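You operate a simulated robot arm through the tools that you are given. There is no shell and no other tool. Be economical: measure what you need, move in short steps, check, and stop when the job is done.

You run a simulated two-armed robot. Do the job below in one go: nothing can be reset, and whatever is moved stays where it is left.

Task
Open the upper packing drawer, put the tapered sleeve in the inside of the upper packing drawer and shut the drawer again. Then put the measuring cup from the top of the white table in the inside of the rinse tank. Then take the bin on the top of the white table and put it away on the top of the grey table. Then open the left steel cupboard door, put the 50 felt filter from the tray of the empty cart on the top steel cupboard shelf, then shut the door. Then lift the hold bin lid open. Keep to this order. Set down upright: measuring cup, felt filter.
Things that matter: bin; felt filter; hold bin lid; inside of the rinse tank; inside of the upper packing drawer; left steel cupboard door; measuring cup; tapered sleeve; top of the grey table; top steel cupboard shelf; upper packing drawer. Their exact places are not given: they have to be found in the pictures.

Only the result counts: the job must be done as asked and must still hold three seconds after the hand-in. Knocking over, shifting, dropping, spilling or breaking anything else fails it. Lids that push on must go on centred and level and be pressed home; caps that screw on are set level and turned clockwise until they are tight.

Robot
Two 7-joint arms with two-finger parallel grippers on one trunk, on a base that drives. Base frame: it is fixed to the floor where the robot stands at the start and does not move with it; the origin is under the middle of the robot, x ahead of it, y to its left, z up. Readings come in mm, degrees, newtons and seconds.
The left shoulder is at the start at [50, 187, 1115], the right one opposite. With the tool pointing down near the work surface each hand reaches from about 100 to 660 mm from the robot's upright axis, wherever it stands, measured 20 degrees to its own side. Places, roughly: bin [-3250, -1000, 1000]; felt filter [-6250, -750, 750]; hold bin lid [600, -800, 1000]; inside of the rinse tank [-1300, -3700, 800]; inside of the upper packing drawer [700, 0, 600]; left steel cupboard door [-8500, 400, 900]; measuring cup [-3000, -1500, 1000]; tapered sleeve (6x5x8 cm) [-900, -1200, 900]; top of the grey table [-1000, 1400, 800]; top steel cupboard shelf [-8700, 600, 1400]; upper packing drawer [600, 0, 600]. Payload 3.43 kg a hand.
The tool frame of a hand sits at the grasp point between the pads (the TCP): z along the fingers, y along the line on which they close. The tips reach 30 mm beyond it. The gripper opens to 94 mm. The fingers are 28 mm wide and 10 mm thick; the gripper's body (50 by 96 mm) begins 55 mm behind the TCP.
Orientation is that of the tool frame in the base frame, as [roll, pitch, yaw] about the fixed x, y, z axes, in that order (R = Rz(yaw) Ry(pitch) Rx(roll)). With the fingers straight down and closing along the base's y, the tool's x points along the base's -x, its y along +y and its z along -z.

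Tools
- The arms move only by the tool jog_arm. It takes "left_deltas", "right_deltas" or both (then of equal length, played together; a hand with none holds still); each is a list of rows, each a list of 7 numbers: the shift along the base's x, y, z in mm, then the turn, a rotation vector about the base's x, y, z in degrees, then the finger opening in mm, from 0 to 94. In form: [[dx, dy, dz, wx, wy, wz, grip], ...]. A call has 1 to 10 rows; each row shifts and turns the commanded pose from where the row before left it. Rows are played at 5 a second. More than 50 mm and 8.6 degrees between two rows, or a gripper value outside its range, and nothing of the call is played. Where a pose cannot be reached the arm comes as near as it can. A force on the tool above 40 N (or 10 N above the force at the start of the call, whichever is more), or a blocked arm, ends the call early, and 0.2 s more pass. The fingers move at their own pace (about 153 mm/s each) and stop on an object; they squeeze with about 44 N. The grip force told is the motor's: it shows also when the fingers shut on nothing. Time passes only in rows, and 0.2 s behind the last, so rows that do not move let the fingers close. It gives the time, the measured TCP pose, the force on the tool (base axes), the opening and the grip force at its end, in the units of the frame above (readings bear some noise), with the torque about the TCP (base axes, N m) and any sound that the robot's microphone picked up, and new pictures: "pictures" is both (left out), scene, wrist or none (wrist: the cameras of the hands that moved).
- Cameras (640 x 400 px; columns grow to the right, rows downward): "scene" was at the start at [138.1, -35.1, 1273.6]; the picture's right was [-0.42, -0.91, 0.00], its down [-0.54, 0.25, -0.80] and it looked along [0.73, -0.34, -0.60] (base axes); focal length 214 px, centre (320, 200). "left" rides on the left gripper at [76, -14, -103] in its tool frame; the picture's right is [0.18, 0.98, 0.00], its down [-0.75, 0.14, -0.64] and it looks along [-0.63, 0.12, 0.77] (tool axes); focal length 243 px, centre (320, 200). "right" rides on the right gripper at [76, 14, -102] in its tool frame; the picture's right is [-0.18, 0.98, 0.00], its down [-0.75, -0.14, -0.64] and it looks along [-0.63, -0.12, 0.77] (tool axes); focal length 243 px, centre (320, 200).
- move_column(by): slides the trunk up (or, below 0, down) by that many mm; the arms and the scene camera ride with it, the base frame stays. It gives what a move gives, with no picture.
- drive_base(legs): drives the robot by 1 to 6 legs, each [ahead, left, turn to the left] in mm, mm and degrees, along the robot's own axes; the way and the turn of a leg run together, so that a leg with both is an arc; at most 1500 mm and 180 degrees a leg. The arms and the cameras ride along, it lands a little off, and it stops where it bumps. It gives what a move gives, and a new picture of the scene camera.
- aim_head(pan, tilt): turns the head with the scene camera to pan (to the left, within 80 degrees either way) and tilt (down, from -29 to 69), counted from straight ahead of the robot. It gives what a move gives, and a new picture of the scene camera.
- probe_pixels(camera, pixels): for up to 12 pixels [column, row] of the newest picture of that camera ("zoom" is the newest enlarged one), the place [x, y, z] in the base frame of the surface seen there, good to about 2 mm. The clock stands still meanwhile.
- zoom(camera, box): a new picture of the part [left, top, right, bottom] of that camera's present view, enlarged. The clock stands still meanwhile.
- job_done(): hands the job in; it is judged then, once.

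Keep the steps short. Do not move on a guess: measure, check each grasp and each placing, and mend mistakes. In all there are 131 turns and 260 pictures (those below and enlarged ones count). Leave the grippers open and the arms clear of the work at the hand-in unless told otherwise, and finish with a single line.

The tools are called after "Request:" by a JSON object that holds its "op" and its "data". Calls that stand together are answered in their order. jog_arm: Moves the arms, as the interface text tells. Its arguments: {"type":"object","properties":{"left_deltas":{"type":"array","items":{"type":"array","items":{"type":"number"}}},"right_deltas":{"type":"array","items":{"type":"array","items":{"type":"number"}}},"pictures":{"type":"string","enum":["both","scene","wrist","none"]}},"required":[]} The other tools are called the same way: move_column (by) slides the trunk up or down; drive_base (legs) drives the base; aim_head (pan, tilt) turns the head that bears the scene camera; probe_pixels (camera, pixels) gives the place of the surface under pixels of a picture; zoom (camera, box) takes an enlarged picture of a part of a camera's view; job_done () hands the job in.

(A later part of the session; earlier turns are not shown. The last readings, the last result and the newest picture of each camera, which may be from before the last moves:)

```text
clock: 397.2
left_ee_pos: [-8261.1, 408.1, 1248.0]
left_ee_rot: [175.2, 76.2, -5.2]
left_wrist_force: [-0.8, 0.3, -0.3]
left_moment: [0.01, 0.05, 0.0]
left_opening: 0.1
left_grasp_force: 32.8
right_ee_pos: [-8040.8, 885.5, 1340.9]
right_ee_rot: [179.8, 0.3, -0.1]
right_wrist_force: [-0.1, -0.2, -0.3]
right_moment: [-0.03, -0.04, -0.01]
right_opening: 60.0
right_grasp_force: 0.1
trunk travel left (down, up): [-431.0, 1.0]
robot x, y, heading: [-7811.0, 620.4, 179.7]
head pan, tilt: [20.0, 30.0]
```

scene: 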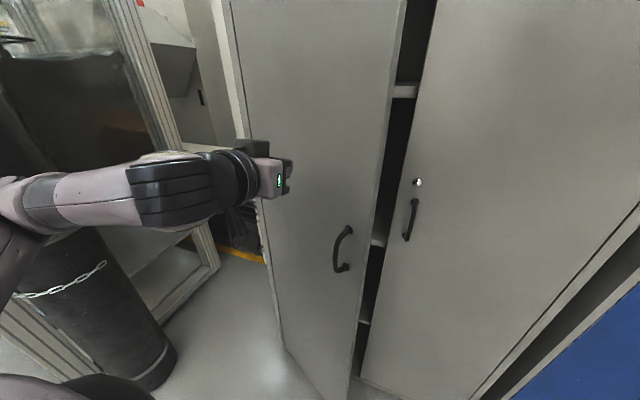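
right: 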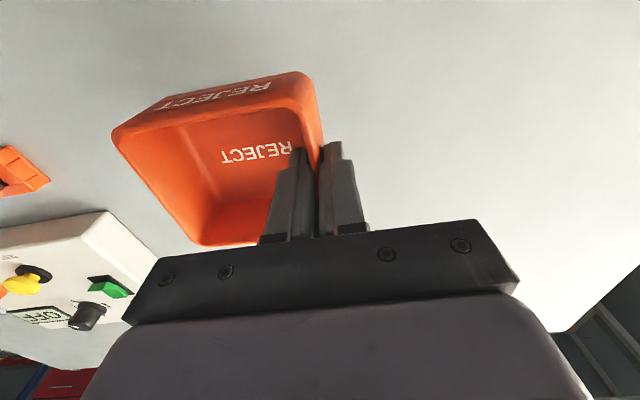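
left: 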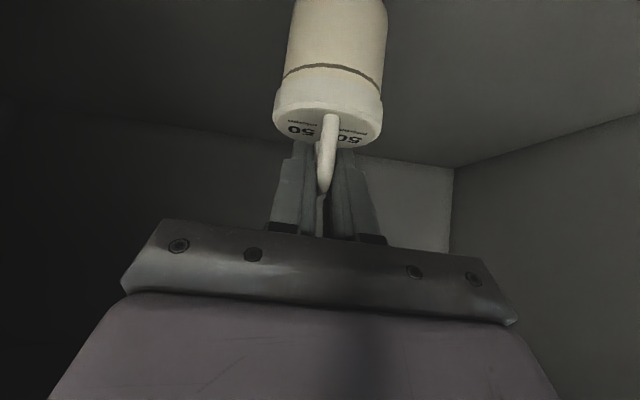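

Works nicely. Continue to closed.

Request:
{"op": "drive_base", "data": {"legs": [[91, -50, 0], [75, -18, 0]]}}

Request:
{"op": "drive_base", "data": {"legs": [[40, 0, 0]]}}

```text
clock: 399.0
left_ee_pos: [-8427.3, 476.6, 1247.8]
left_ee_rot: [175.2, 76.1, -5.2]
left_wrist_force: [-0.5, -0.2, 0.1]
left_moment: [0.0, -0.01, -0.02]
left_opening: 0.0
left_grasp_force: 33.2
right_ee_pos: [-8204.2, 952.9, 1340.3]
right_ee_rot: [179.9, 0.4, -0.1]
right_wrist_force: [-0.5, 0.2, 0.3]
right_moment: [-0.03, -0.04, -0.02]
right_opening: 60.1
right_grasp_force: 0.2
trunk travel left (down, up): [-431.0, 1.0]
robot x, y, heading: [-7977.4, 688.4, 179.5]
head pan, tilt: [20.0, 30.0]
```

scene: 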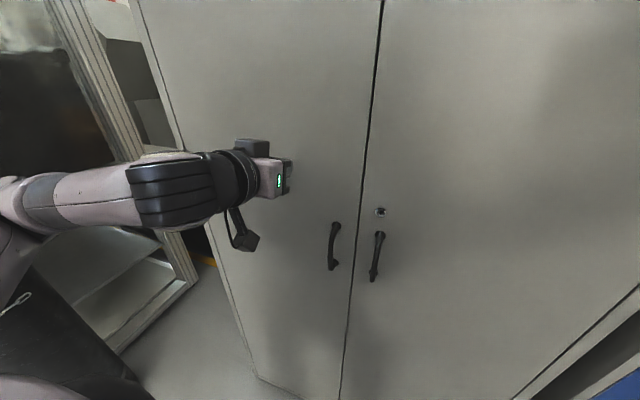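

```text
clock: 399.9
left_ee_pos: [-8452.4, 475.8, 1249.3]
left_ee_rot: [175.1, 76.4, -5.3]
left_wrist_force: [4.6, -1.0, 1.0]
left_moment: [0.0, 0.06, 0.04]
left_opening: 0.0
left_grasp_force: 33.0
right_ee_pos: [-8236.5, 953.3, 1340.2]
right_ee_rot: [179.8, 0.4, -0.2]
right_wrist_force: [0.0, -0.4, 0.4]
right_moment: [0.03, 0.02, 0.06]
right_opening: 60.1
right_grasp_force: 0.0
trunk travel left (down, up): [-431.0, 1.0]
robot x, y, heading: [-8010.8, 688.6, 179.8]
head pan, tilt: [20.0, 30.0]
stopped in leg 1: the force on the tool passed its limit (the readings are from after the stop); the commanded pose is now the measured one
```

scene: 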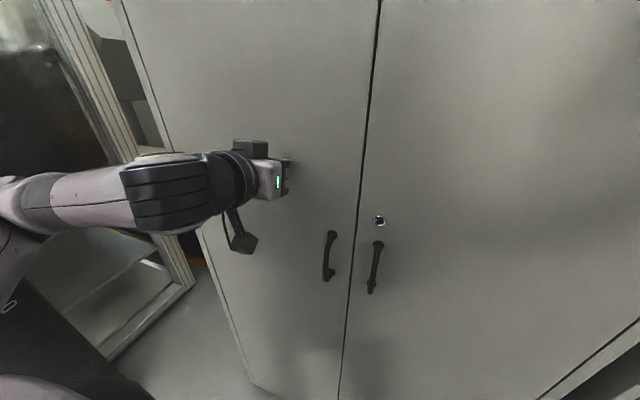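

Request:
{"op": "probe_pixels", "data": {"camera": "scene", "pixels": [[345, 200], [375, 140], [385, 140], [358, 180], [365, 200], [250, 300]]}}

Request:
{"op": "drive_base", "data": {"legs": [[-400, 0, 0]]}}

Request:
{"op": "aim_head", "data": {"pan": 0, "tilt": 20}}

```text
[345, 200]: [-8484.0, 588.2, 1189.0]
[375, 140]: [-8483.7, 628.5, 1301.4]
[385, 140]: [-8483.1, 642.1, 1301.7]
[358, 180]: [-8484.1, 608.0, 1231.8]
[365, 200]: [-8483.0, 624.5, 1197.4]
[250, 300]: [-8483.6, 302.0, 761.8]
```

```text
clock: 402.4
left_ee_pos: [-8054.1, 475.7, 1248.3]
left_ee_rot: [175.0, 76.5, -5.6]
left_wrist_force: [0.3, -0.1, 0.4]
left_moment: [-0.03, -0.03, -0.01]
left_opening: 0.1
left_grasp_force: 32.8
right_ee_pos: [-7835.7, 951.7, 1340.2]
right_ee_rot: [179.7, 0.4, -0.3]
right_wrist_force: [0.6, -0.1, -0.3]
right_moment: [0.0, 0.0, -0.02]
right_opening: 60.2
right_grasp_force: 0.0
trunk travel left (down, up): [-431.0, 1.0]
robot x, y, heading: [-7611.2, 679.9, 179.6]
head pan, tilt: [20.0, 30.0]
```

scene: 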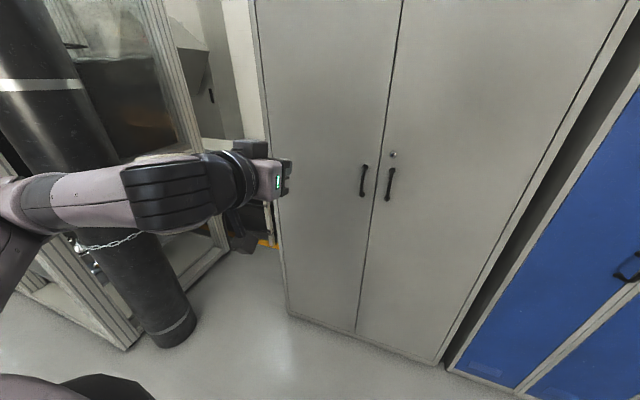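

```text
clock: 403.3
left_ee_pos: [-8053.7, 475.9, 1249.3]
left_ee_rot: [175.0, 76.3, -5.6]
left_wrist_force: [-0.2, 0.2, 0.6]
left_moment: [-0.04, -0.01, 0.0]
left_opening: 0.0
left_grasp_force: 33.0
right_ee_pos: [-7836.5, 951.1, 1341.4]
right_ee_rot: [179.8, 0.4, -0.3]
right_wrist_force: [0.6, -0.8, -0.7]
right_moment: [0.04, -0.02, 0.03]
right_opening: 59.6
right_grasp_force: 0.1
trunk travel left (down, up): [-431.0, 1.0]
robot x, y, heading: [-7609.3, 684.1, 179.7]
head pan, tilt: [0.0, 20.0]
```

scene: 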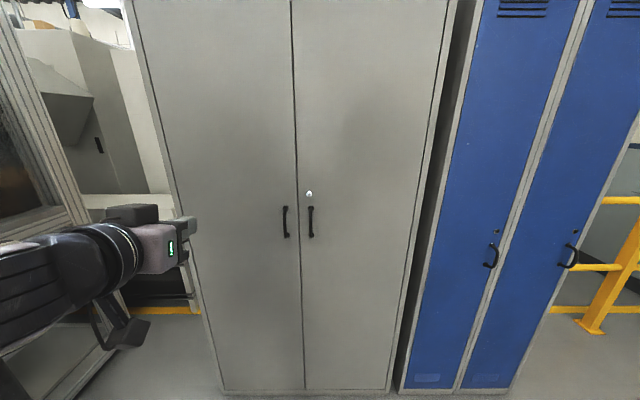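

The door is flush shut (x=-8484). Now travel back east to the hold bin.

Request:
{"op": "drive_base", "data": {"legs": [[-150, 0, 0], [0, 0, 180], [0, 480, 0], [1500, 0, 0], [1500, 0, 0], [1400, 0, 0]]}}

```text
clock: 435.1
left_ee_pos: [-2670.8, 1630.3, 1248.7]
left_ee_rot: [174.9, 76.3, 177.2]
left_wrist_force: [0.5, 0.3, -0.3]
left_moment: [0.0, 0.02, -0.01]
left_opening: 0.1
left_grasp_force: 32.9
right_ee_pos: [-2866.2, 1143.7, 1340.0]
right_ee_rot: [179.9, 0.3, -177.6]
right_wrist_force: [0.4, -0.9, -0.3]
right_moment: [0.01, -0.02, -0.03]
right_opening: 60.2
right_grasp_force: 0.0
trunk travel left (down, up): [-431.0, 1.0]
robot x, y, heading: [-3106.1, 1401.7, 2.4]
head pan, tilt: [0.0, 20.0]
```

scene: 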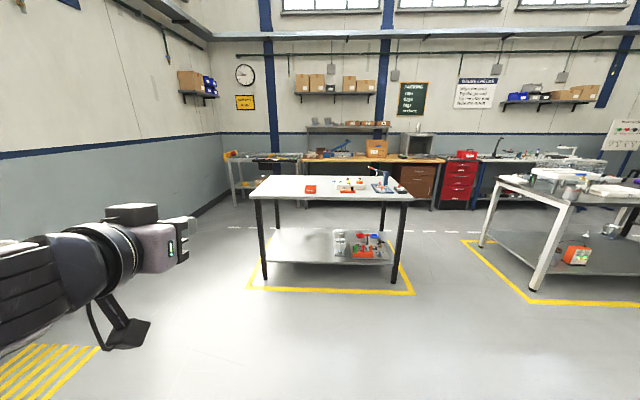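

Request:
{"op": "drive_base", "data": {"legs": [[0, 0, -2.4], [0, -1270, 0], [1500, 0, 0], [1280, 0, 0], [0, -850, 0]]}}

Request:
{"op": "aim_head", "data": {"pan": 0, "tilt": 30}}

```text
clock: 456.9
left_ee_pos: [79.3, -17.5, 1248.2]
left_ee_rot: [175.4, 76.3, 174.1]
left_wrist_force: [-0.7, 0.1, -0.8]
left_moment: [0.03, -0.06, -0.04]
left_opening: 0.0
left_grasp_force: 33.1
right_ee_pos: [-142.6, -491.3, 1341.0]
right_ee_rot: [179.8, 0.4, 179.1]
right_wrist_force: [0.6, 0.0, 0.7]
right_moment: [-0.02, 0.02, 0.0]
right_opening: 59.8
right_grasp_force: 0.0
trunk travel left (down, up): [-431.0, 1.0]
robot x, y, heading: [-365.8, -223.4, -0.9]
head pan, tilt: [0.0, 20.0]
stopped in leg 5: the robot was blocked; the commanded pose is now the measured one
```

scene: 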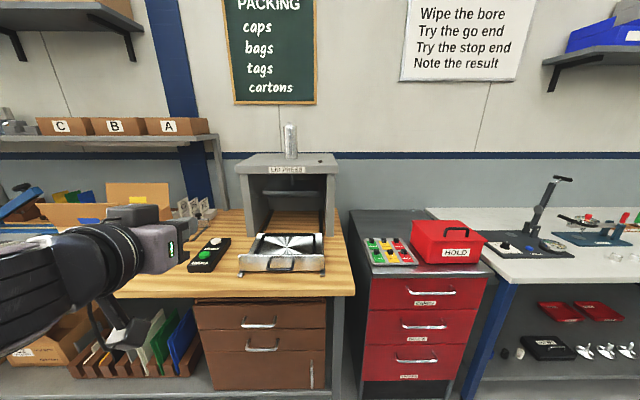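

```text
clock: 457.6
left_ee_pos: [79.7, -19.5, 1248.7]
left_ee_rot: [174.9, 76.2, 173.7]
left_wrist_force: [0.2, -0.9, -0.1]
left_moment: [0.0, 0.02, 0.03]
left_opening: 0.0
left_grasp_force: 33.5
right_ee_pos: [-142.8, -492.9, 1340.5]
right_ee_rot: [179.6, 0.3, 179.2]
right_wrist_force: [0.3, -0.4, -0.9]
right_moment: [0.06, 0.03, -0.01]
right_opening: 59.9
right_grasp_force: 0.2
trunk travel left (down, up): [-431.0, 1.0]
robot x, y, heading: [-367.9, -221.3, -0.7]
head pan, tilt: [0.0, 30.0]
```

scene: 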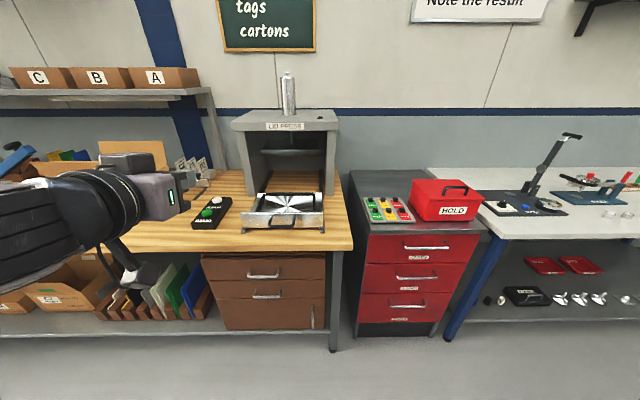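

I touched the steel table's corner region; move ahead 140, then right to y≈-650.

Request:
{"op": "drive_base", "data": {"legs": [[150, 0, 0.7], [0, -420, 0]]}}

Request:
{"op": "zoom", "data": {"camera": "scene", "box": [280, 100, 600, 300]}}

```text
clock: 461.2
left_ee_pos: [226.9, -444.4, 1248.7]
left_ee_rot: [175.0, 76.3, 173.7]
left_wrist_force: [0.2, 0.0, 0.6]
left_moment: [-0.03, 0.0, 0.0]
left_opening: 0.0
left_grasp_force: 32.4
right_ee_pos: [5.5, -917.2, 1340.8]
right_ee_rot: [179.7, 0.3, 179.2]
right_wrist_force: [-0.8, -0.3, -0.1]
right_moment: [-0.01, 0.01, -0.02]
right_opening: 60.1
right_grasp_force: 0.1
trunk travel left (down, up): [-431.0, 1.0]
robot x, y, heading: [-216.9, -651.1, -0.8]
head pan, tilt: [0.0, 30.0]
```

scene: 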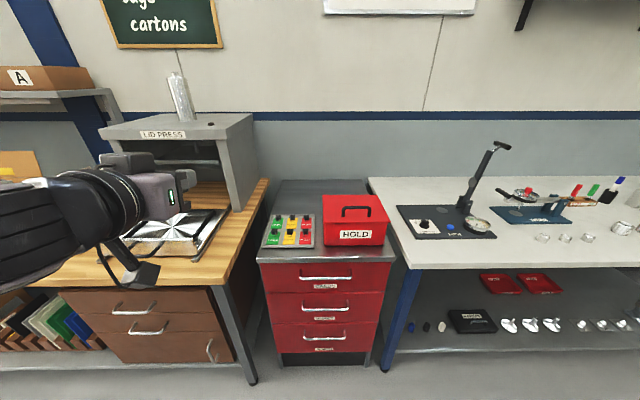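

```text
2.00 times, centred on (440, 200) of scene
```

zoom: 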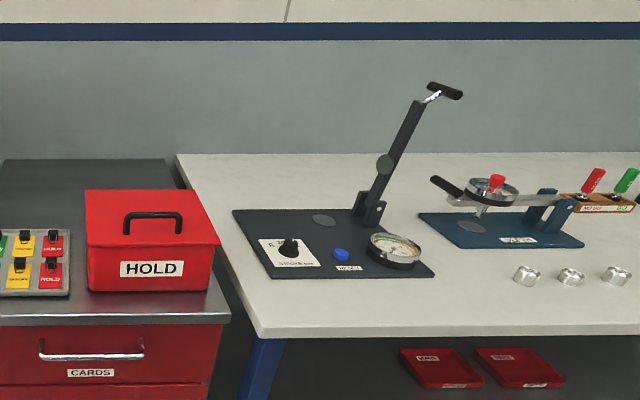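

Request:
{"op": "zoom", "data": {"camera": "scene", "box": [310, 180, 406, 260]}}

Request:
{"op": "probe_pixels", "data": {"camera": "scene", "pixels": [[356, 208], [342, 213], [369, 212], [356, 215], [325, 220], [388, 221], [325, 197], [377, 196], [356, 222], [356, 240], [326, 245], [356, 245]]}}

```text
5.00 times, centred on (358, 220) of scene
```

zoom: 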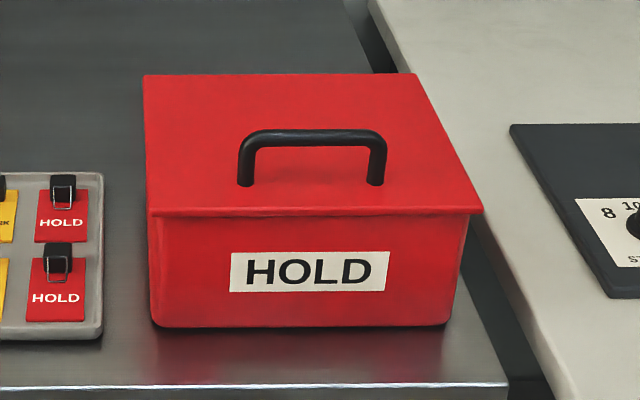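

```text
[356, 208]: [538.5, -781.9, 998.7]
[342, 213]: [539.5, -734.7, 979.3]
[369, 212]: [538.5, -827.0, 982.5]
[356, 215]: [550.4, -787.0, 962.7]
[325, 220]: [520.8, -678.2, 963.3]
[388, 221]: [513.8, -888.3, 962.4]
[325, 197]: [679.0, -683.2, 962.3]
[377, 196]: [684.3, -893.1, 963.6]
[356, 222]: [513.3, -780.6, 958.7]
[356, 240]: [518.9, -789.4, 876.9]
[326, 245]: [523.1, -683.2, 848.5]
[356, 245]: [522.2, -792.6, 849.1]
```

Lid: front x≈513, hinge at back x≈690, top z=963; handle bar along y at x≈539, y -735…-827, top ≈1000. I'll pinch the bar with the left hand pointing down and closing along x. Turn the hand: untilt 76°, then yaw -90°.

Request:
{"op": "jog_arm", "data": {"left_deltas": [[0, 0, 0, 0, 8.5, 0, 50], [0, 0, 0, 0, 8.5, 0, 50], [0, 0, 0, 0, 8.5, 0, 50], [0, 0, 0, 0, 8.5, 0, 50], [0, 0, 0, 0, 8.5, 0, 50], [0, 0, 0, 0, 8.5, 0, 50], [0, 0, 0, 0, 8.5, 0, 50], [0, 0, 0, 0, 8.5, 0, 50], [0, 0, 0, 0, 8.5, 0, 50]], "pictures": "none"}}

Request:
{"op": "jog_arm", "data": {"left_deltas": [[0, 0, 0, 0, 0, -8.2, 50], [0, 0, 0, 0, 0, -8.2, 50], [0, 0, 0, 0, 0, -8.2, 50], [0, 0, 0, 0, 0, -8.2, 50], [0, 0, 0, 0, 0, -8.2, 50], [0, 0, 0, 0, 0, -8.2, 50]], "pictures": "none"}}

Request:
{"op": "jog_arm", "data": {"left_deltas": [[0, 0, 0, 0, 0, -8.2, 50], [0, 0, 0, 0, 0, -8.2, 50], [0, 0, 0, 0, 0, -8.2, 50], [0, 0, 0, 0, 0, -8.2, 50]], "pictures": "none"}}

Request:
{"op": "drive_base", "data": {"legs": [[0, -300, 0.8]]}}

```text
clock: 463.2
left_ee_pos: [226.9, -443.2, 1247.3]
left_ee_rot: [-178.8, -0.3, 178.4]
left_wrist_force: [-0.7, 0.0, -0.3]
left_moment: [-0.01, 0.02, -0.03]
left_opening: 50.2
left_grasp_force: 0.1
right_ee_pos: [6.3, -917.4, 1340.8]
right_ee_rot: [179.7, 0.4, 179.2]
right_wrist_force: [0.7, -0.1, -0.6]
right_moment: [-0.01, 0.07, 0.0]
right_opening: 60.1
right_grasp_force: 0.0
trunk travel left (down, up): [-431.0, 1.0]
robot x, y, heading: [-218.8, -649.9, -1.1]
head pan, tilt: [0.0, 30.0]
```

```text
clock: 464.6
left_ee_pos: [219.0, -448.7, 1246.4]
left_ee_rot: [-178.9, 0.0, 129.3]
left_wrist_force: [0.4, -0.3, -0.6]
left_moment: [0.02, -0.02, -0.03]
left_opening: 50.4
left_grasp_force: 0.1
left hand out of reach, approached as far as the arm can: row 6
right_ee_pos: [5.3, -917.3, 1340.8]
right_ee_rot: [179.6, 0.5, 179.1]
right_wrist_force: [0.3, 0.7, -0.5]
right_moment: [0.01, 0.01, -0.02]
right_opening: 59.9
right_grasp_force: 0.0
trunk travel left (down, up): [-431.0, 1.0]
robot x, y, heading: [-221.1, -652.2, -0.7]
head pan, tilt: [0.0, 30.0]
```

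```text
clock: 465.6
left_ee_pos: [104.3, -520.7, 1213.3]
left_ee_rot: [-178.8, 0.0, 96.6]
left_wrist_force: [-1.1, -0.6, 0.1]
left_moment: [0.0, 0.04, 0.04]
left_opening: 49.8
left_grasp_force: 0.1
left hand out of reach, approached as far as the arm can: row 1, 2, 3, 4
right_ee_pos: [5.1, -917.9, 1340.9]
right_ee_rot: [179.7, 0.5, 179.2]
right_wrist_force: [-0.6, -0.2, 0.0]
right_moment: [-0.03, 0.01, 0.02]
right_opening: 60.2
right_grasp_force: 0.2
trunk travel left (down, up): [-431.0, 1.0]
robot x, y, heading: [-218.5, -646.8, -0.7]
head pan, tilt: [0.0, 30.0]
```

```text
clock: 467.6
left_ee_pos: [102.8, -811.4, 1213.2]
left_ee_rot: [-178.9, -0.1, 97.2]
left_wrist_force: [0.7, -0.5, 0.3]
left_moment: [0.01, 0.01, 0.0]
left_opening: 50.0
left_grasp_force: 0.0
right_ee_pos: [4.0, -1209.1, 1340.4]
right_ee_rot: [179.6, 0.4, 179.6]
right_wrist_force: [0.5, 0.1, 0.5]
right_moment: [0.03, 0.0, 0.0]
right_opening: 59.9
right_grasp_force: 0.0
trunk travel left (down, up): [-431.0, 1.0]
robot x, y, heading: [-224.6, -944.9, -0.5]
head pan, tilt: [0.0, 30.0]
```

scene: 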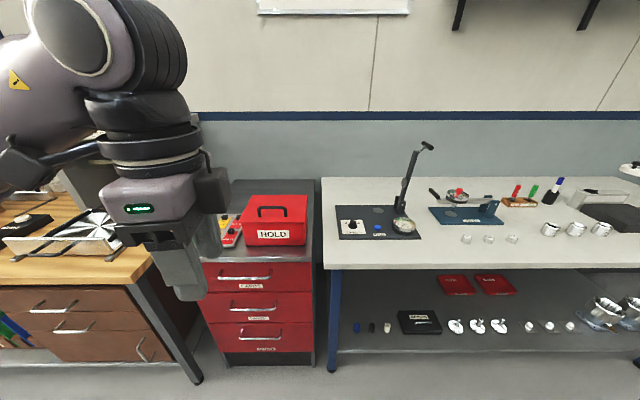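

That yaw pulls against a wrist limit. Better: keep closing along y and pinch one vertical leg of the handle (y≈-735), letting it pivot about y. I turn the yaw back and drive closer.

Request:
{"op": "jog_arm", "data": {"left_deltas": [[12, 7, 0, 0, 0, 8.2, 50], [12, 7, 0, 0, 0, 8.2, 50], [12, 7, 0, 0, 0, 8.2, 50], [12, 7, 0, 0, 0, 8.2, 50], [12, 7, 0, 0, 0, 8.2, 50], [12, 7, 0, 0, 0, 8.2, 50], [12, 7, 0, 0, 0, 8.2, 50], [12, 7, 0, 0, 0, 8.2, 50], [10, 7, 0, 0, 0, 8.2, 50], [0, 7, 0, -1, 0, 8.5, 50]], "pictures": "none"}}

Request:
{"op": "drive_base", "data": {"legs": [[300, 0, 0.5]]}}

Request:
{"op": "aim_head", "data": {"pan": 15, "tilt": 40}}

```text
clock: 469.8
left_ee_pos: [208.6, -741.7, 1212.1]
left_ee_rot: [-178.0, 0.1, 179.5]
left_wrist_force: [1.2, -0.2, -0.5]
left_moment: [0.01, 0.03, -0.01]
left_opening: 50.1
left_grasp_force: 0.1
right_ee_pos: [4.7, -1207.8, 1340.6]
right_ee_rot: [179.9, 0.6, 179.6]
right_wrist_force: [-0.8, -0.5, 0.9]
right_moment: [-0.01, 0.05, 0.0]
right_opening: 60.1
right_grasp_force: 0.1
trunk travel left (down, up): [-431.0, 1.0]
robot x, y, heading: [-225.5, -944.3, -0.3]
head pan, tilt: [0.0, 30.0]
```

```text
clock: 471.9
left_ee_pos: [506.5, -738.9, 1213.0]
left_ee_rot: [-177.9, 0.0, 179.9]
left_wrist_force: [0.0, -0.8, -0.1]
left_moment: [0.01, 0.03, 0.01]
left_opening: 50.0
left_grasp_force: 0.1
right_ee_pos: [305.1, -1207.3, 1341.1]
right_ee_rot: [179.8, 0.3, -179.9]
right_wrist_force: [0.3, 0.7, 1.1]
right_moment: [0.0, 0.04, -0.01]
right_opening: 60.0
right_grasp_force: 0.1
trunk travel left (down, up): [-431.0, 1.0]
robot x, y, heading: [76.5, -943.4, 0.1]
head pan, tilt: [0.0, 30.0]
```

scene: 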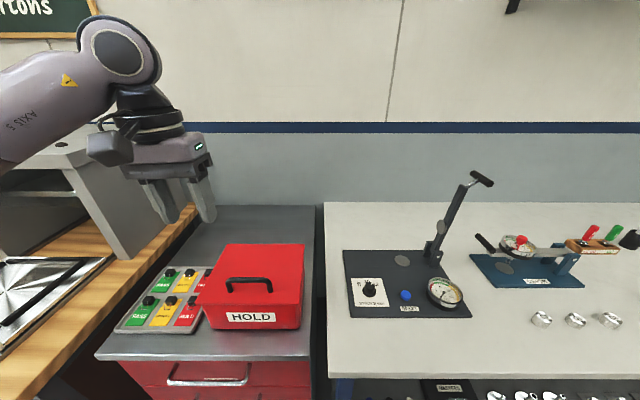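

```text
clock: 472.6
left_ee_pos: [505.7, -738.4, 1213.4]
left_ee_rot: [-177.9, 0.1, 179.9]
left_wrist_force: [-0.9, -0.6, -1.0]
left_moment: [0.02, 0.03, 0.01]
left_opening: 50.0
left_grasp_force: 0.1
right_ee_pos: [304.1, -1206.8, 1340.6]
right_ee_rot: [179.8, 0.6, -179.9]
right_wrist_force: [-0.3, -0.4, -0.1]
right_moment: [0.01, 0.01, 0.02]
right_opening: 59.9
right_grasp_force: 0.0
trunk travel left (down, up): [-431.0, 1.0]
robot x, y, heading: [80.5, -941.6, 0.1]
head pan, tilt: [15.0, 40.0]
```

scene: 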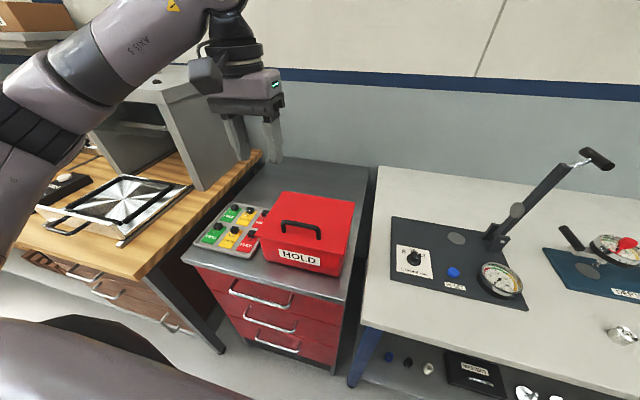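

Request:
{"op": "drive_base", "data": {"legs": [[45, 0, 0]]}}

Request:
{"op": "zoom", "data": {"camera": "scene", "box": [240, 180, 368, 276]}}

```text
clock: 473.5
left_ee_pos: [550.0, -737.4, 1212.7]
left_ee_rot: [-178.0, -0.1, 179.8]
left_wrist_force: [0.0, -0.4, -0.3]
left_moment: [0.02, 0.05, -0.03]
left_opening: 50.0
left_grasp_force: 0.1
right_ee_pos: [350.1, -1207.6, 1340.6]
right_ee_rot: [179.8, 0.3, -179.9]
right_wrist_force: [1.3, -0.3, 0.1]
right_moment: [-0.01, 0.03, 0.01]
right_opening: 60.3
right_grasp_force: 0.1
trunk travel left (down, up): [-431.0, 1.0]
robot x, y, heading: [121.4, -943.7, 0.2]
head pan, tilt: [15.0, 40.0]
```

scene: 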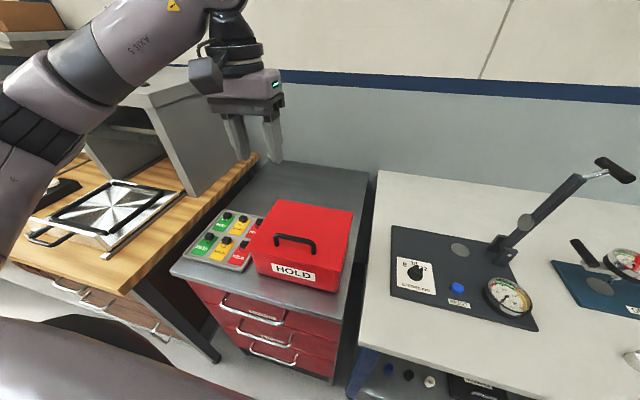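

```text
4.17 times, centred on (304, 228) of scene
```

zoom: 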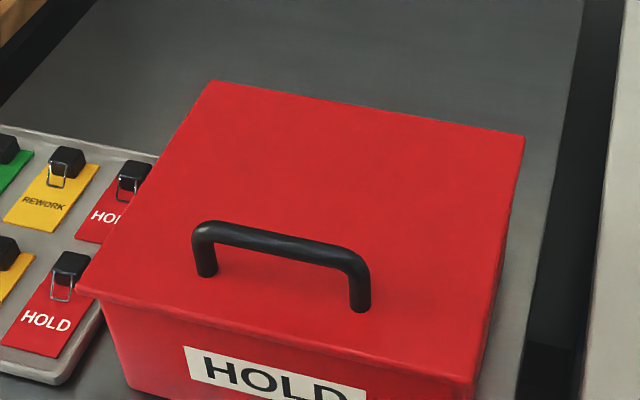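

Request:
{"op": "probe_pixels", "data": {"camera": "zoom", "pixels": [[207, 265], [199, 250], [203, 228], [280, 240], [358, 300], [360, 265], [212, 84], [522, 138], [470, 380], [80, 290], [215, 277]]}}

Request:
{"op": "jog_arm", "data": {"left_deltas": [[-3, 0, -40, 0, 0, 0, 50], [-3, 0, -40, 0, 0, 0, 50], [-3, 0, -40, 0, 0, 0, 50], [-2, 0, -30, 0, 0, 0, 50]]}}

```text
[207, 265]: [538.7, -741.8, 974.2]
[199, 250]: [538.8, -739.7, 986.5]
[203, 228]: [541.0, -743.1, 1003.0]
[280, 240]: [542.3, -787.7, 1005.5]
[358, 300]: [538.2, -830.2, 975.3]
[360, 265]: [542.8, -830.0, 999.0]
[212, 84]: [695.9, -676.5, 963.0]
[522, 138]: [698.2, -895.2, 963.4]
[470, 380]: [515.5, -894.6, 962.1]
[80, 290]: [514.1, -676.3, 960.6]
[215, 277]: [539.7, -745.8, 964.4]
```

```text
clock: 474.5
left_ee_pos: [539.4, -738.7, 1062.5]
left_ee_rot: [-177.9, 0.0, 179.9]
left_wrist_force: [0.0, 0.0, -0.3]
left_moment: [0.0, 0.01, 0.02]
left_opening: 50.0
left_grasp_force: 0.1
right_ee_pos: [348.9, -1207.1, 1341.0]
right_ee_rot: [179.9, 0.6, -179.9]
right_wrist_force: [-0.3, -0.4, -0.4]
right_moment: [0.01, 0.01, -0.03]
right_opening: 60.1
right_grasp_force: 0.0
trunk travel left (down, up): [-431.0, 1.0]
robot x, y, heading: [121.0, -945.2, 0.2]
head pan, tilt: [15.0, 40.0]
```

scene: 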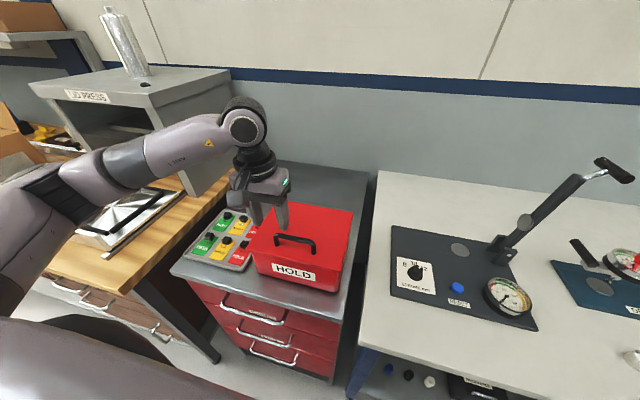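
left: 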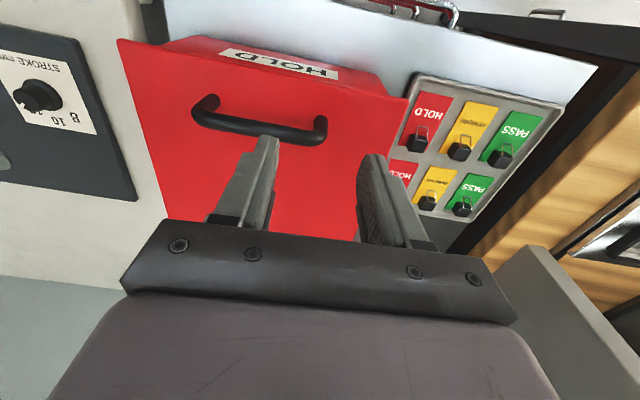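

From above the inner finger would hit the bar, so I need to pinch the bar itself (closing along x). Try yaw the other way (+90°).

Request:
{"op": "jog_arm", "data": {"left_deltas": [[0, 0, 30, 0, 0, 8.2, 50], [0, -5, 20, 0, 0, 8.2, 50], [0, -5, 0, 0, 0, 8.2, 50], [0, -5, 0, 0, 0, 8.2, 50], [0, -5, 0, 0, 0, 8.2, 50], [0, -5, 0, 0, 0, 8.2, 50], [0, -5, 0, 0, 0, 8.2, 50], [0, -5, 0, 0, 0, 8.2, 50], [0, -5, 0, 0, 0, 8.2, 50], [0, -5, 0, 0, 0, 8.2, 50]], "pictures": "none"}}

Request:
{"op": "jog_arm", "data": {"left_deltas": [[0, 0, 0, 2, 0, 8, 50]]}}

```text
clock: 476.7
left_ee_pos: [537.6, -783.0, 1113.0]
left_ee_rot: [-177.9, 0.1, -98.0]
left_wrist_force: [-0.8, 0.3, 0.2]
left_moment: [-0.01, -0.03, 0.0]
left_opening: 50.0
left_grasp_force: 0.1
right_ee_pos: [350.2, -1208.1, 1340.0]
right_ee_rot: [179.8, 0.5, -180.0]
right_wrist_force: [-0.6, 0.2, 0.2]
right_moment: [0.04, 0.01, -0.01]
right_opening: 60.0
right_grasp_force: 0.1
trunk travel left (down, up): [-431.0, 1.0]
robot x, y, heading: [121.4, -943.3, 0.1]
head pan, tilt: [15.0, 40.0]
```

```text
clock: 477.1
left_ee_pos: [538.4, -783.5, 1112.9]
left_ee_rot: [-177.9, 2.0, -90.0]
left_wrist_force: [0.3, 0.1, 0.4]
left_moment: [0.01, 0.01, -0.02]
left_opening: 50.3
left_grasp_force: 0.0
right_ee_pos: [349.1, -1208.9, 1340.4]
right_ee_rot: [179.7, 0.5, -179.9]
right_wrist_force: [0.0, -0.6, 0.5]
right_moment: [0.02, -0.01, 0.03]
right_opening: 60.0
right_grasp_force: 0.0
trunk travel left (down, up): [-431.0, 1.0]
robot x, y, heading: [121.2, -945.2, 0.2]
head pan, tilt: [15.0, 40.0]
```

scene: 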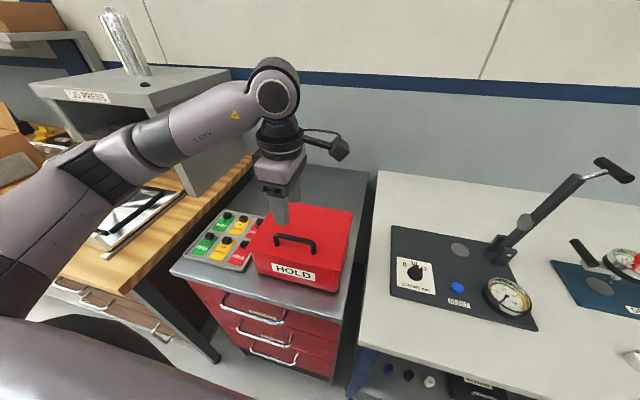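
left: 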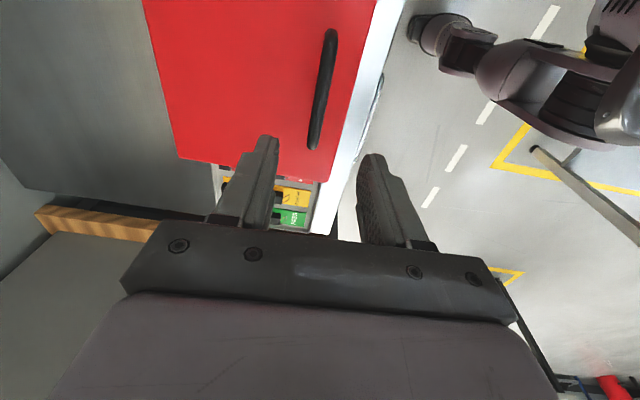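

The +90° yaw works. Move to x=545 and descend to TCP z≈1005, close on the bar.

Request:
{"op": "jog_arm", "data": {"left_deltas": [[6.5, 0, -40, 0, 0, 0, 50], [0, 0, -40, 0, 0, 0, 50], [0, 0, -28, 0, 0, 0, 50], [0, 0, 0, 0, 0, 0, 50], [0, 0, 0, 0, 0, 0, 20], [0, 0, 0, 0, 0, 0, 0], [0, 0, 0, 0, 0, 0, 0], [0, 0, 0, 0, 0, 0, 0]]}}

```text
clock: 478.9
left_ee_pos: [542.6, -781.6, 1004.3]
left_ee_rot: [-178.1, 2.0, -90.1]
left_wrist_force: [-6.3, 0.1, 0.4]
left_moment: [0.06, 0.04, 0.09]
left_opening: 15.7
left_grasp_force: 45.6
right_ee_pos: [349.0, -1209.0, 1340.3]
right_ee_rot: [179.8, 0.5, -180.0]
right_wrist_force: [-0.3, 0.1, -0.4]
right_moment: [-0.01, 0.0, 0.0]
right_opening: 60.0
right_grasp_force: 0.0
trunk travel left (down, up): [-431.0, 1.0]
robot x, y, heading: [117.3, -941.3, 0.2]
head pan, tilt: [15.0, 40.0]
```

scene: 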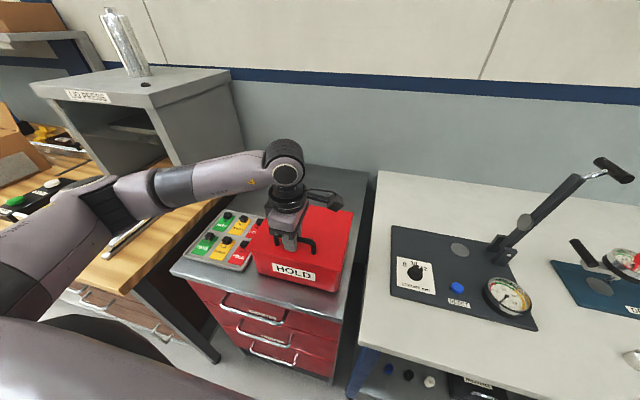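
left: 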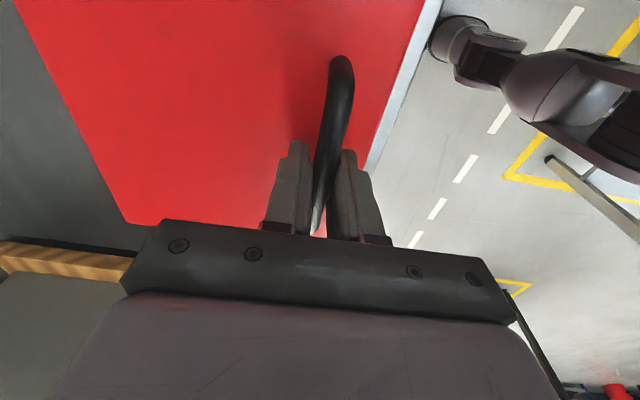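

The bar is gripped. Swing it up along the hinge arc to about 60° first.

Request:
{"op": "jog_arm", "data": {"left_deltas": [[6.8, 0, 19.5, 0, 0, 0, 0], [9, 0, 18.4, 0, 0, 0, 0], [11.5, 0, 17, 0, 0, 0, 0], [13.6, 0, 15.6, 0, 0, 0, 0], [15.5, 0, 13.5, 0, 0, 0, 0], [17.1, 0, 11.5, 0, 0, 0, 0], [18.6, 0, 9, 0, 0, 0, 0], [19.4, 0, 6.6, 0, 0, 0, 0]], "pictures": "scene"}}

```text
clock: 480.6
left_ee_pos: [637.9, -781.5, 1117.2]
left_ee_rot: [-177.4, 2.0, -89.7]
left_wrist_force: [-10.3, 3.6, 20.7]
left_moment: [0.54, 0.05, 0.68]
left_opening: 11.9
left_grasp_force: 45.5
right_ee_pos: [346.8, -1206.9, 1342.3]
right_ee_rot: [179.6, 0.6, -179.9]
right_wrist_force: [0.2, 0.2, 0.8]
right_moment: [-0.03, 0.0, -0.01]
right_opening: 59.9
right_grasp_force: 0.1
trunk travel left (down, up): [-431.0, 1.0]
robot x, y, heading: [122.3, -945.1, 0.3]
head pan, tilt: [15.0, 40.0]
stopped in row 8 (left hand): the force on the tool passed its limit (the readings are from after the stop); the commanded pose is now the measured one
```

scene: 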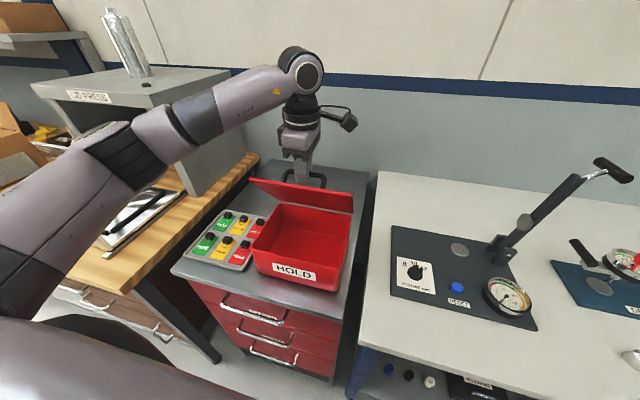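

Lid is ~55–60° up. I probe lid edge to refine the arc.

Request:
{"op": "zoom", "data": {"camera": "scene", "box": [230, 120, 390, 240]}}

Request:
{"op": "probe_pixels", "data": {"camera": "scene", "pixels": [[255, 181], [280, 187], [345, 199], [345, 208], [272, 203], [330, 209], [322, 180]]}}

```text
3.33 times, centred on (310, 180) of scene
```

zoom: 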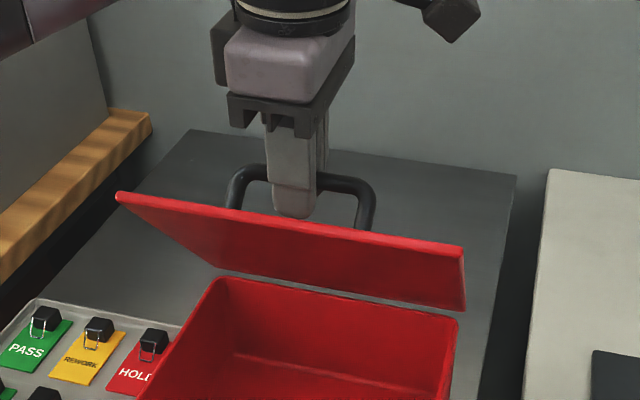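

```text
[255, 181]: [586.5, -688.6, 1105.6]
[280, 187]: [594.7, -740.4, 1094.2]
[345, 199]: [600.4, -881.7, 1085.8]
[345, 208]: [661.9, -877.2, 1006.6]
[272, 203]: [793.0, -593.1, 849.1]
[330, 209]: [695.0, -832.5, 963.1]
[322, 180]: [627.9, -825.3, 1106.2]
```

φ≈52° now. Continue along the arc toward 90°.

Request:
{"op": "jog_arm", "data": {"left_deltas": [[20.5, 0, 4, 0, 0, 0, 0], [14, 0, 2, 0, 0, 0, 0], [13.5, 0, 1, 0, 0, 0, 0], [14, 0, 0, 0, 0, 0, 0], [13.5, 0, -1, 0, 0, 0, 0], [13.5, 0, -2, 0, 0, 0, 0], [13.5, 0, -3, 0, 0, 0, 0]], "pictures": "scene"}}

Request:
{"op": "zoom", "data": {"camera": "scene", "box": [230, 100, 390, 220]}}

```text
clock: 481.1
left_ee_pos: [662.0, -781.7, 1125.0]
left_ee_rot: [-177.1, 1.8, -89.6]
left_wrist_force: [-5.2, 1.5, 19.1]
left_moment: [0.56, 0.06, 0.62]
left_opening: 11.8
left_grasp_force: 44.1
right_ee_pos: [348.0, -1207.5, 1341.2]
right_ee_rot: [179.8, 0.5, -179.9]
right_wrist_force: [0.7, -0.5, -0.2]
right_moment: [-0.05, 0.05, 0.03]
right_opening: 59.9
right_grasp_force: 0.0
trunk travel left (down, up): [-431.0, 1.0]
robot x, y, heading: [119.7, -944.3, 0.4]
head pan, tilt: [15.0, 40.0]
stopped in row 2 (left hand): the force on the tool passed its limit (the readings are from after the stop); the commanded pose is now the measured one
```

scene: 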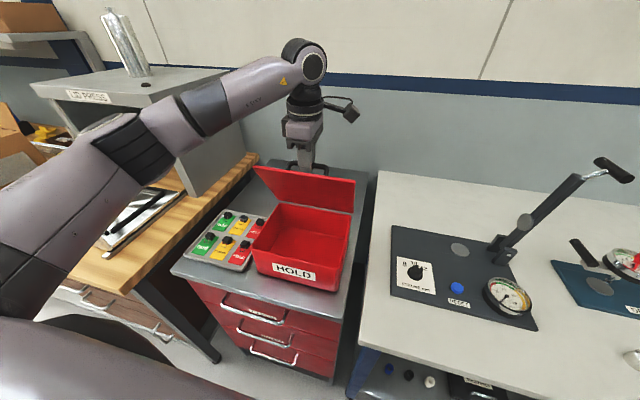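

```text
3.33 times, centred on (310, 160) of scene
```

zoom: 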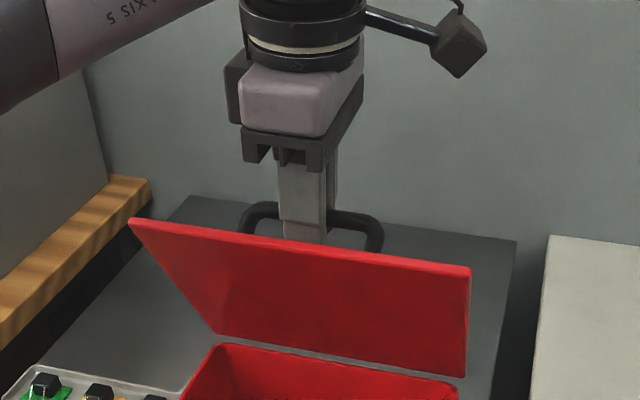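

The force is upward 19 N on the hand. Test: relax by 5 mm up and continue with small steps.

Request:
{"op": "jog_arm", "data": {"left_deltas": [[2, 0, 6, 0, 0, 0, 0], [0, 0, 0, 0, 0, 0, 0]], "pictures": "none"}}

Request:
{"op": "jog_arm", "data": {"left_deltas": [[8, 0, 1, 0, 0, 0, 0], [8, 0, 1, 0, 0, 0, 0], [8, 0, 0, 0, 0, 0, 0], [8, 0, 0, 0, 0, 0, 0]], "pictures": "wrist"}}

```text
clock: 481.7
left_ee_pos: [664.8, -782.9, 1127.0]
left_ee_rot: [-177.4, 1.8, -89.6]
left_wrist_force: [-1.4, -2.1, 0.6]
left_moment: [-0.77, 0.08, 0.71]
left_opening: 11.9
left_grasp_force: 44.8
right_ee_pos: [348.2, -1207.2, 1341.7]
right_ee_rot: [179.7, 0.5, -179.9]
right_wrist_force: [0.5, 0.3, 0.0]
right_moment: [0.02, -0.03, -0.01]
right_opening: 60.1
right_grasp_force: 0.1
trunk travel left (down, up): [-431.0, 1.0]
robot x, y, heading: [116.5, -944.0, 0.1]
head pan, tilt: [15.0, 40.0]
```

```text
clock: 482.7
left_ee_pos: [696.6, -781.4, 1131.4]
left_ee_rot: [-177.2, 1.8, -89.7]
left_wrist_force: [-1.2, -2.6, 7.2]
left_moment: [0.45, 0.14, 0.79]
left_opening: 11.7
left_grasp_force: 45.1
right_ee_pos: [348.5, -1208.1, 1340.5]
right_ee_rot: [179.6, 0.6, -179.9]
right_wrist_force: [0.4, 0.3, 0.8]
right_moment: [-0.03, -0.02, 0.0]
right_opening: 59.9
right_grasp_force: 0.1
trunk travel left (down, up): [-431.0, 1.0]
robot x, y, heading: [121.7, -944.0, 0.2]
head pan, tilt: [15.0, 40.0]
```

left: 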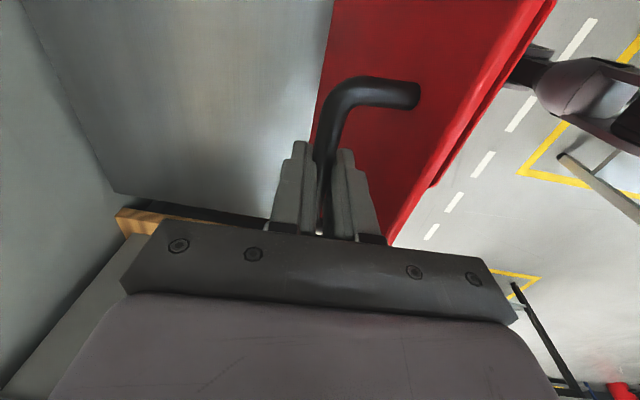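

φ≈75°. Continue in small steps.

Request:
{"op": "jog_arm", "data": {"left_deltas": [[8, 0, 0.5, 0, 0, 0, 0], [8, 0, -0.5, 0, 0, 0, 0], [8, 0, -1, 0, 0, 0, 0], [8, 0, -1.5, 0, 0, 0, 0], [8, 0, -2, 0, 0, 0, 0], [8, 0, -2.2, 0, 0, 0, 0], [8, 0, -2.6, 0, 0, 0, 0]], "pictures": "scene"}}

Request:
{"op": "zoom", "data": {"camera": "scene", "box": [230, 100, 390, 220]}}

```text
clock: 484.3
left_ee_pos: [747.3, -782.7, 1125.7]
left_ee_rot: [-176.9, 1.9, -89.7]
left_wrist_force: [6.8, -4.3, 26.8]
left_moment: [0.32, 0.01, 1.03]
left_opening: 11.5
left_grasp_force: 45.1
left hand out of reach, approached as far as the arm can: row 7
right_ee_pos: [346.7, -1210.5, 1341.4]
right_ee_rot: [179.8, 0.6, -179.9]
right_wrist_force: [0.0, -0.3, -0.9]
right_moment: [0.01, -0.02, -0.06]
right_opening: 60.0
right_grasp_force: 0.0
trunk travel left (down, up): [-431.0, 1.0]
robot x, y, heading: [117.7, -943.1, 0.1]
head pan, tilt: [15.0, 40.0]
```

scene: 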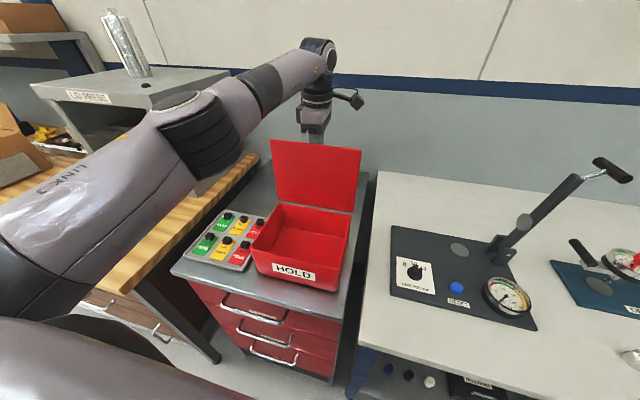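

```text
3.33 times, centred on (310, 160) of scene
```

zoom: 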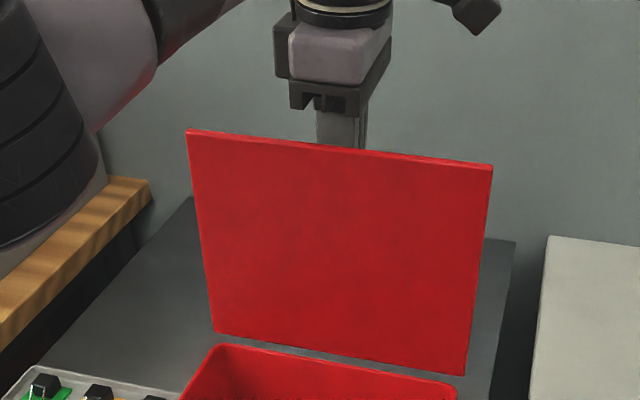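

φ≈93°. I probe to verify, relieve the hand 3 mm up, and drive 25 ahead to push past vertical.

Request:
{"op": "probe_pixels", "data": {"camera": "scene", "pixels": [[280, 145], [280, 170], [290, 195], [350, 155], [345, 200]]}}

Request:
{"op": "jog_arm", "data": {"left_deltas": [[0, 0, 4, 0, 0, 0, 0], [0, 0, 0, 0, 0, 0, 0]], "pictures": "none"}}

Request:
{"op": "drive_base", "data": {"legs": [[20, 0, 0]]}}

```text
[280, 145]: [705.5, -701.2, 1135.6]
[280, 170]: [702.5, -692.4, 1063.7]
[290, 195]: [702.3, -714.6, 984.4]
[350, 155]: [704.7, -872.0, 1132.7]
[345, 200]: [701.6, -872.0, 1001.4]
```

```text
clock: 484.9
left_ee_pos: [746.6, -781.9, 1124.2]
left_ee_rot: [-177.3, 1.8, -89.9]
left_wrist_force: [4.7, -6.3, 14.3]
left_moment: [-0.27, -0.12, 0.92]
left_opening: 11.6
left_grasp_force: 45.0
right_ee_pos: [348.7, -1208.7, 1340.6]
right_ee_rot: [179.8, 0.5, -179.9]
right_wrist_force: [-0.1, 0.6, -0.5]
right_moment: [-0.01, 0.0, 0.01]
right_opening: 60.1
right_grasp_force: 0.1
trunk travel left (down, up): [-431.0, 1.0]
robot x, y, heading: [119.8, -945.9, 0.1]
head pan, tilt: [15.0, 40.0]
```

```text
clock: 485.7
left_ee_pos: [767.4, -782.3, 1119.0]
left_ee_rot: [-178.1, 1.9, -89.7]
left_wrist_force: [-10.9, -12.9, -26.4]
left_moment: [0.16, 0.12, 0.89]
left_opening: 11.6
left_grasp_force: 45.2
right_ee_pos: [370.7, -1208.3, 1340.2]
right_ee_rot: [179.8, 0.3, -179.8]
right_wrist_force: [-0.3, 0.3, 0.2]
right_moment: [0.02, 0.01, -0.01]
right_opening: 59.9
right_grasp_force: 0.1
trunk travel left (down, up): [-431.0, 1.0]
robot x, y, heading: [136.3, -944.9, 0.2]
head pan, tilt: [15.0, 40.0]
```

scene: 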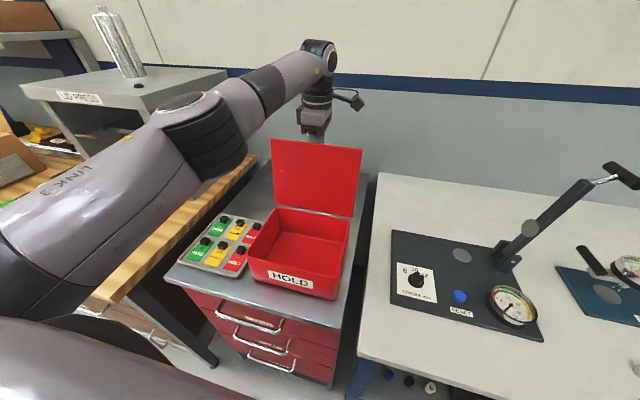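

About 100° now. One more nudge (down 7, ahead 15), then release gently.

Request:
{"op": "jog_arm", "data": {"left_deltas": [[0, 0, -6, 0, 0, 0, 0], [0, 0, 0, 0, 0, 0, 0]], "pictures": "none"}}

Request:
{"op": "drive_base", "data": {"legs": [[15, 0, 0]]}}

Request:
{"op": "probe_pixels", "data": {"camera": "scene", "pixels": [[285, 150], [290, 195], [350, 160], [342, 205]]}}

```text
clock: 486.3
left_ee_pos: [765.8, -781.7, 1119.0]
left_ee_rot: [-177.4, 1.7, -89.7]
left_wrist_force: [9.8, 0.1, 24.7]
left_moment: [0.25, -0.14, 0.81]
left_opening: 11.5
left_grasp_force: 45.4
right_ee_pos: [368.5, -1208.2, 1340.9]
right_ee_rot: [179.7, 0.5, -179.9]
right_wrist_force: [-0.4, -0.5, -0.5]
right_moment: [0.0, 0.0, -0.01]
right_opening: 60.2
right_grasp_force: 0.1
trunk travel left (down, up): [-431.0, 1.0]
robot x, y, heading: [138.3, -941.1, 0.0]
head pan, tilt: [15.0, 40.0]
```

```text
clock: 487.0
left_ee_pos: [767.0, -781.0, 1118.5]
left_ee_rot: [-177.6, 1.6, -90.1]
left_wrist_force: [8.6, -27.2, 20.8]
left_moment: [-0.15, -0.08, 1.08]
left_opening: 11.6
left_grasp_force: 44.8
right_ee_pos: [373.7, -1204.9, 1339.3]
right_ee_rot: [179.7, 0.5, -179.5]
right_wrist_force: [0.1, 0.2, 0.3]
right_moment: [0.0, 0.02, -0.02]
right_opening: 59.8
right_grasp_force: 0.1
trunk travel left (down, up): [-431.0, 1.0]
robot x, y, heading: [143.2, -939.2, 0.4]
head pan, tilt: [15.0, 40.0]
```

scene: 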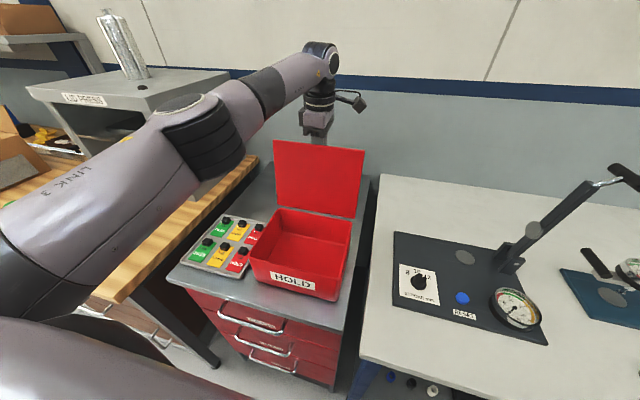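

```text
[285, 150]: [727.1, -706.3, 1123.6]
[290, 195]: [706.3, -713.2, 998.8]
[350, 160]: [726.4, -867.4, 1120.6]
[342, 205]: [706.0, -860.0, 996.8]
```

Lid at ~99°, apparently at its stop. Release, rise straight up, then retreat.

Request:
{"op": "jog_arm", "data": {"left_deltas": [[0, 0, 0, 0, 0, 0, 20], [0, 0, 0, 0, 0, 0, 32], [0, 0, 0, 0, 0, 0, 32], [0, 0, 20, 0, 0, 0, 32], [0, 0, 30, 0, 0, 0, 32], [0, 0, 40, 0, 0, 0, 32], [0, 0, 40, 0, 0, 0, 32]], "pictures": "scene"}}

```text
clock: 488.6
left_ee_pos: [737.7, -768.8, 1242.0]
left_ee_rot: [-177.6, 1.3, -90.0]
left_wrist_force: [0.1, 0.3, -0.7]
left_moment: [0.0, 0.0, 0.01]
left_opening: 32.0
left_grasp_force: 0.1
left hand out of reach, approached as far as the arm can: row 5, 6, 7
right_ee_pos: [372.6, -1200.6, 1341.2]
right_ee_rot: [179.6, 0.5, -179.5]
right_wrist_force: [-0.2, -0.3, 0.3]
right_moment: [0.01, -0.03, 0.05]
right_opening: 60.0
right_grasp_force: 0.1
trunk travel left (down, up): [-431.0, 1.0]
robot x, y, heading: [142.2, -937.7, 0.6]
head pan, tilt: [15.0, 40.0]
```

scene: 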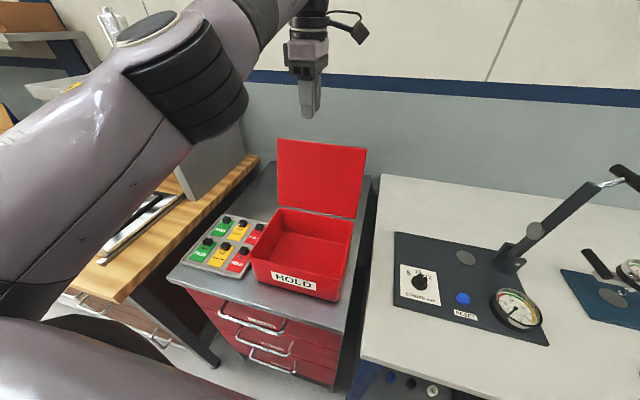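

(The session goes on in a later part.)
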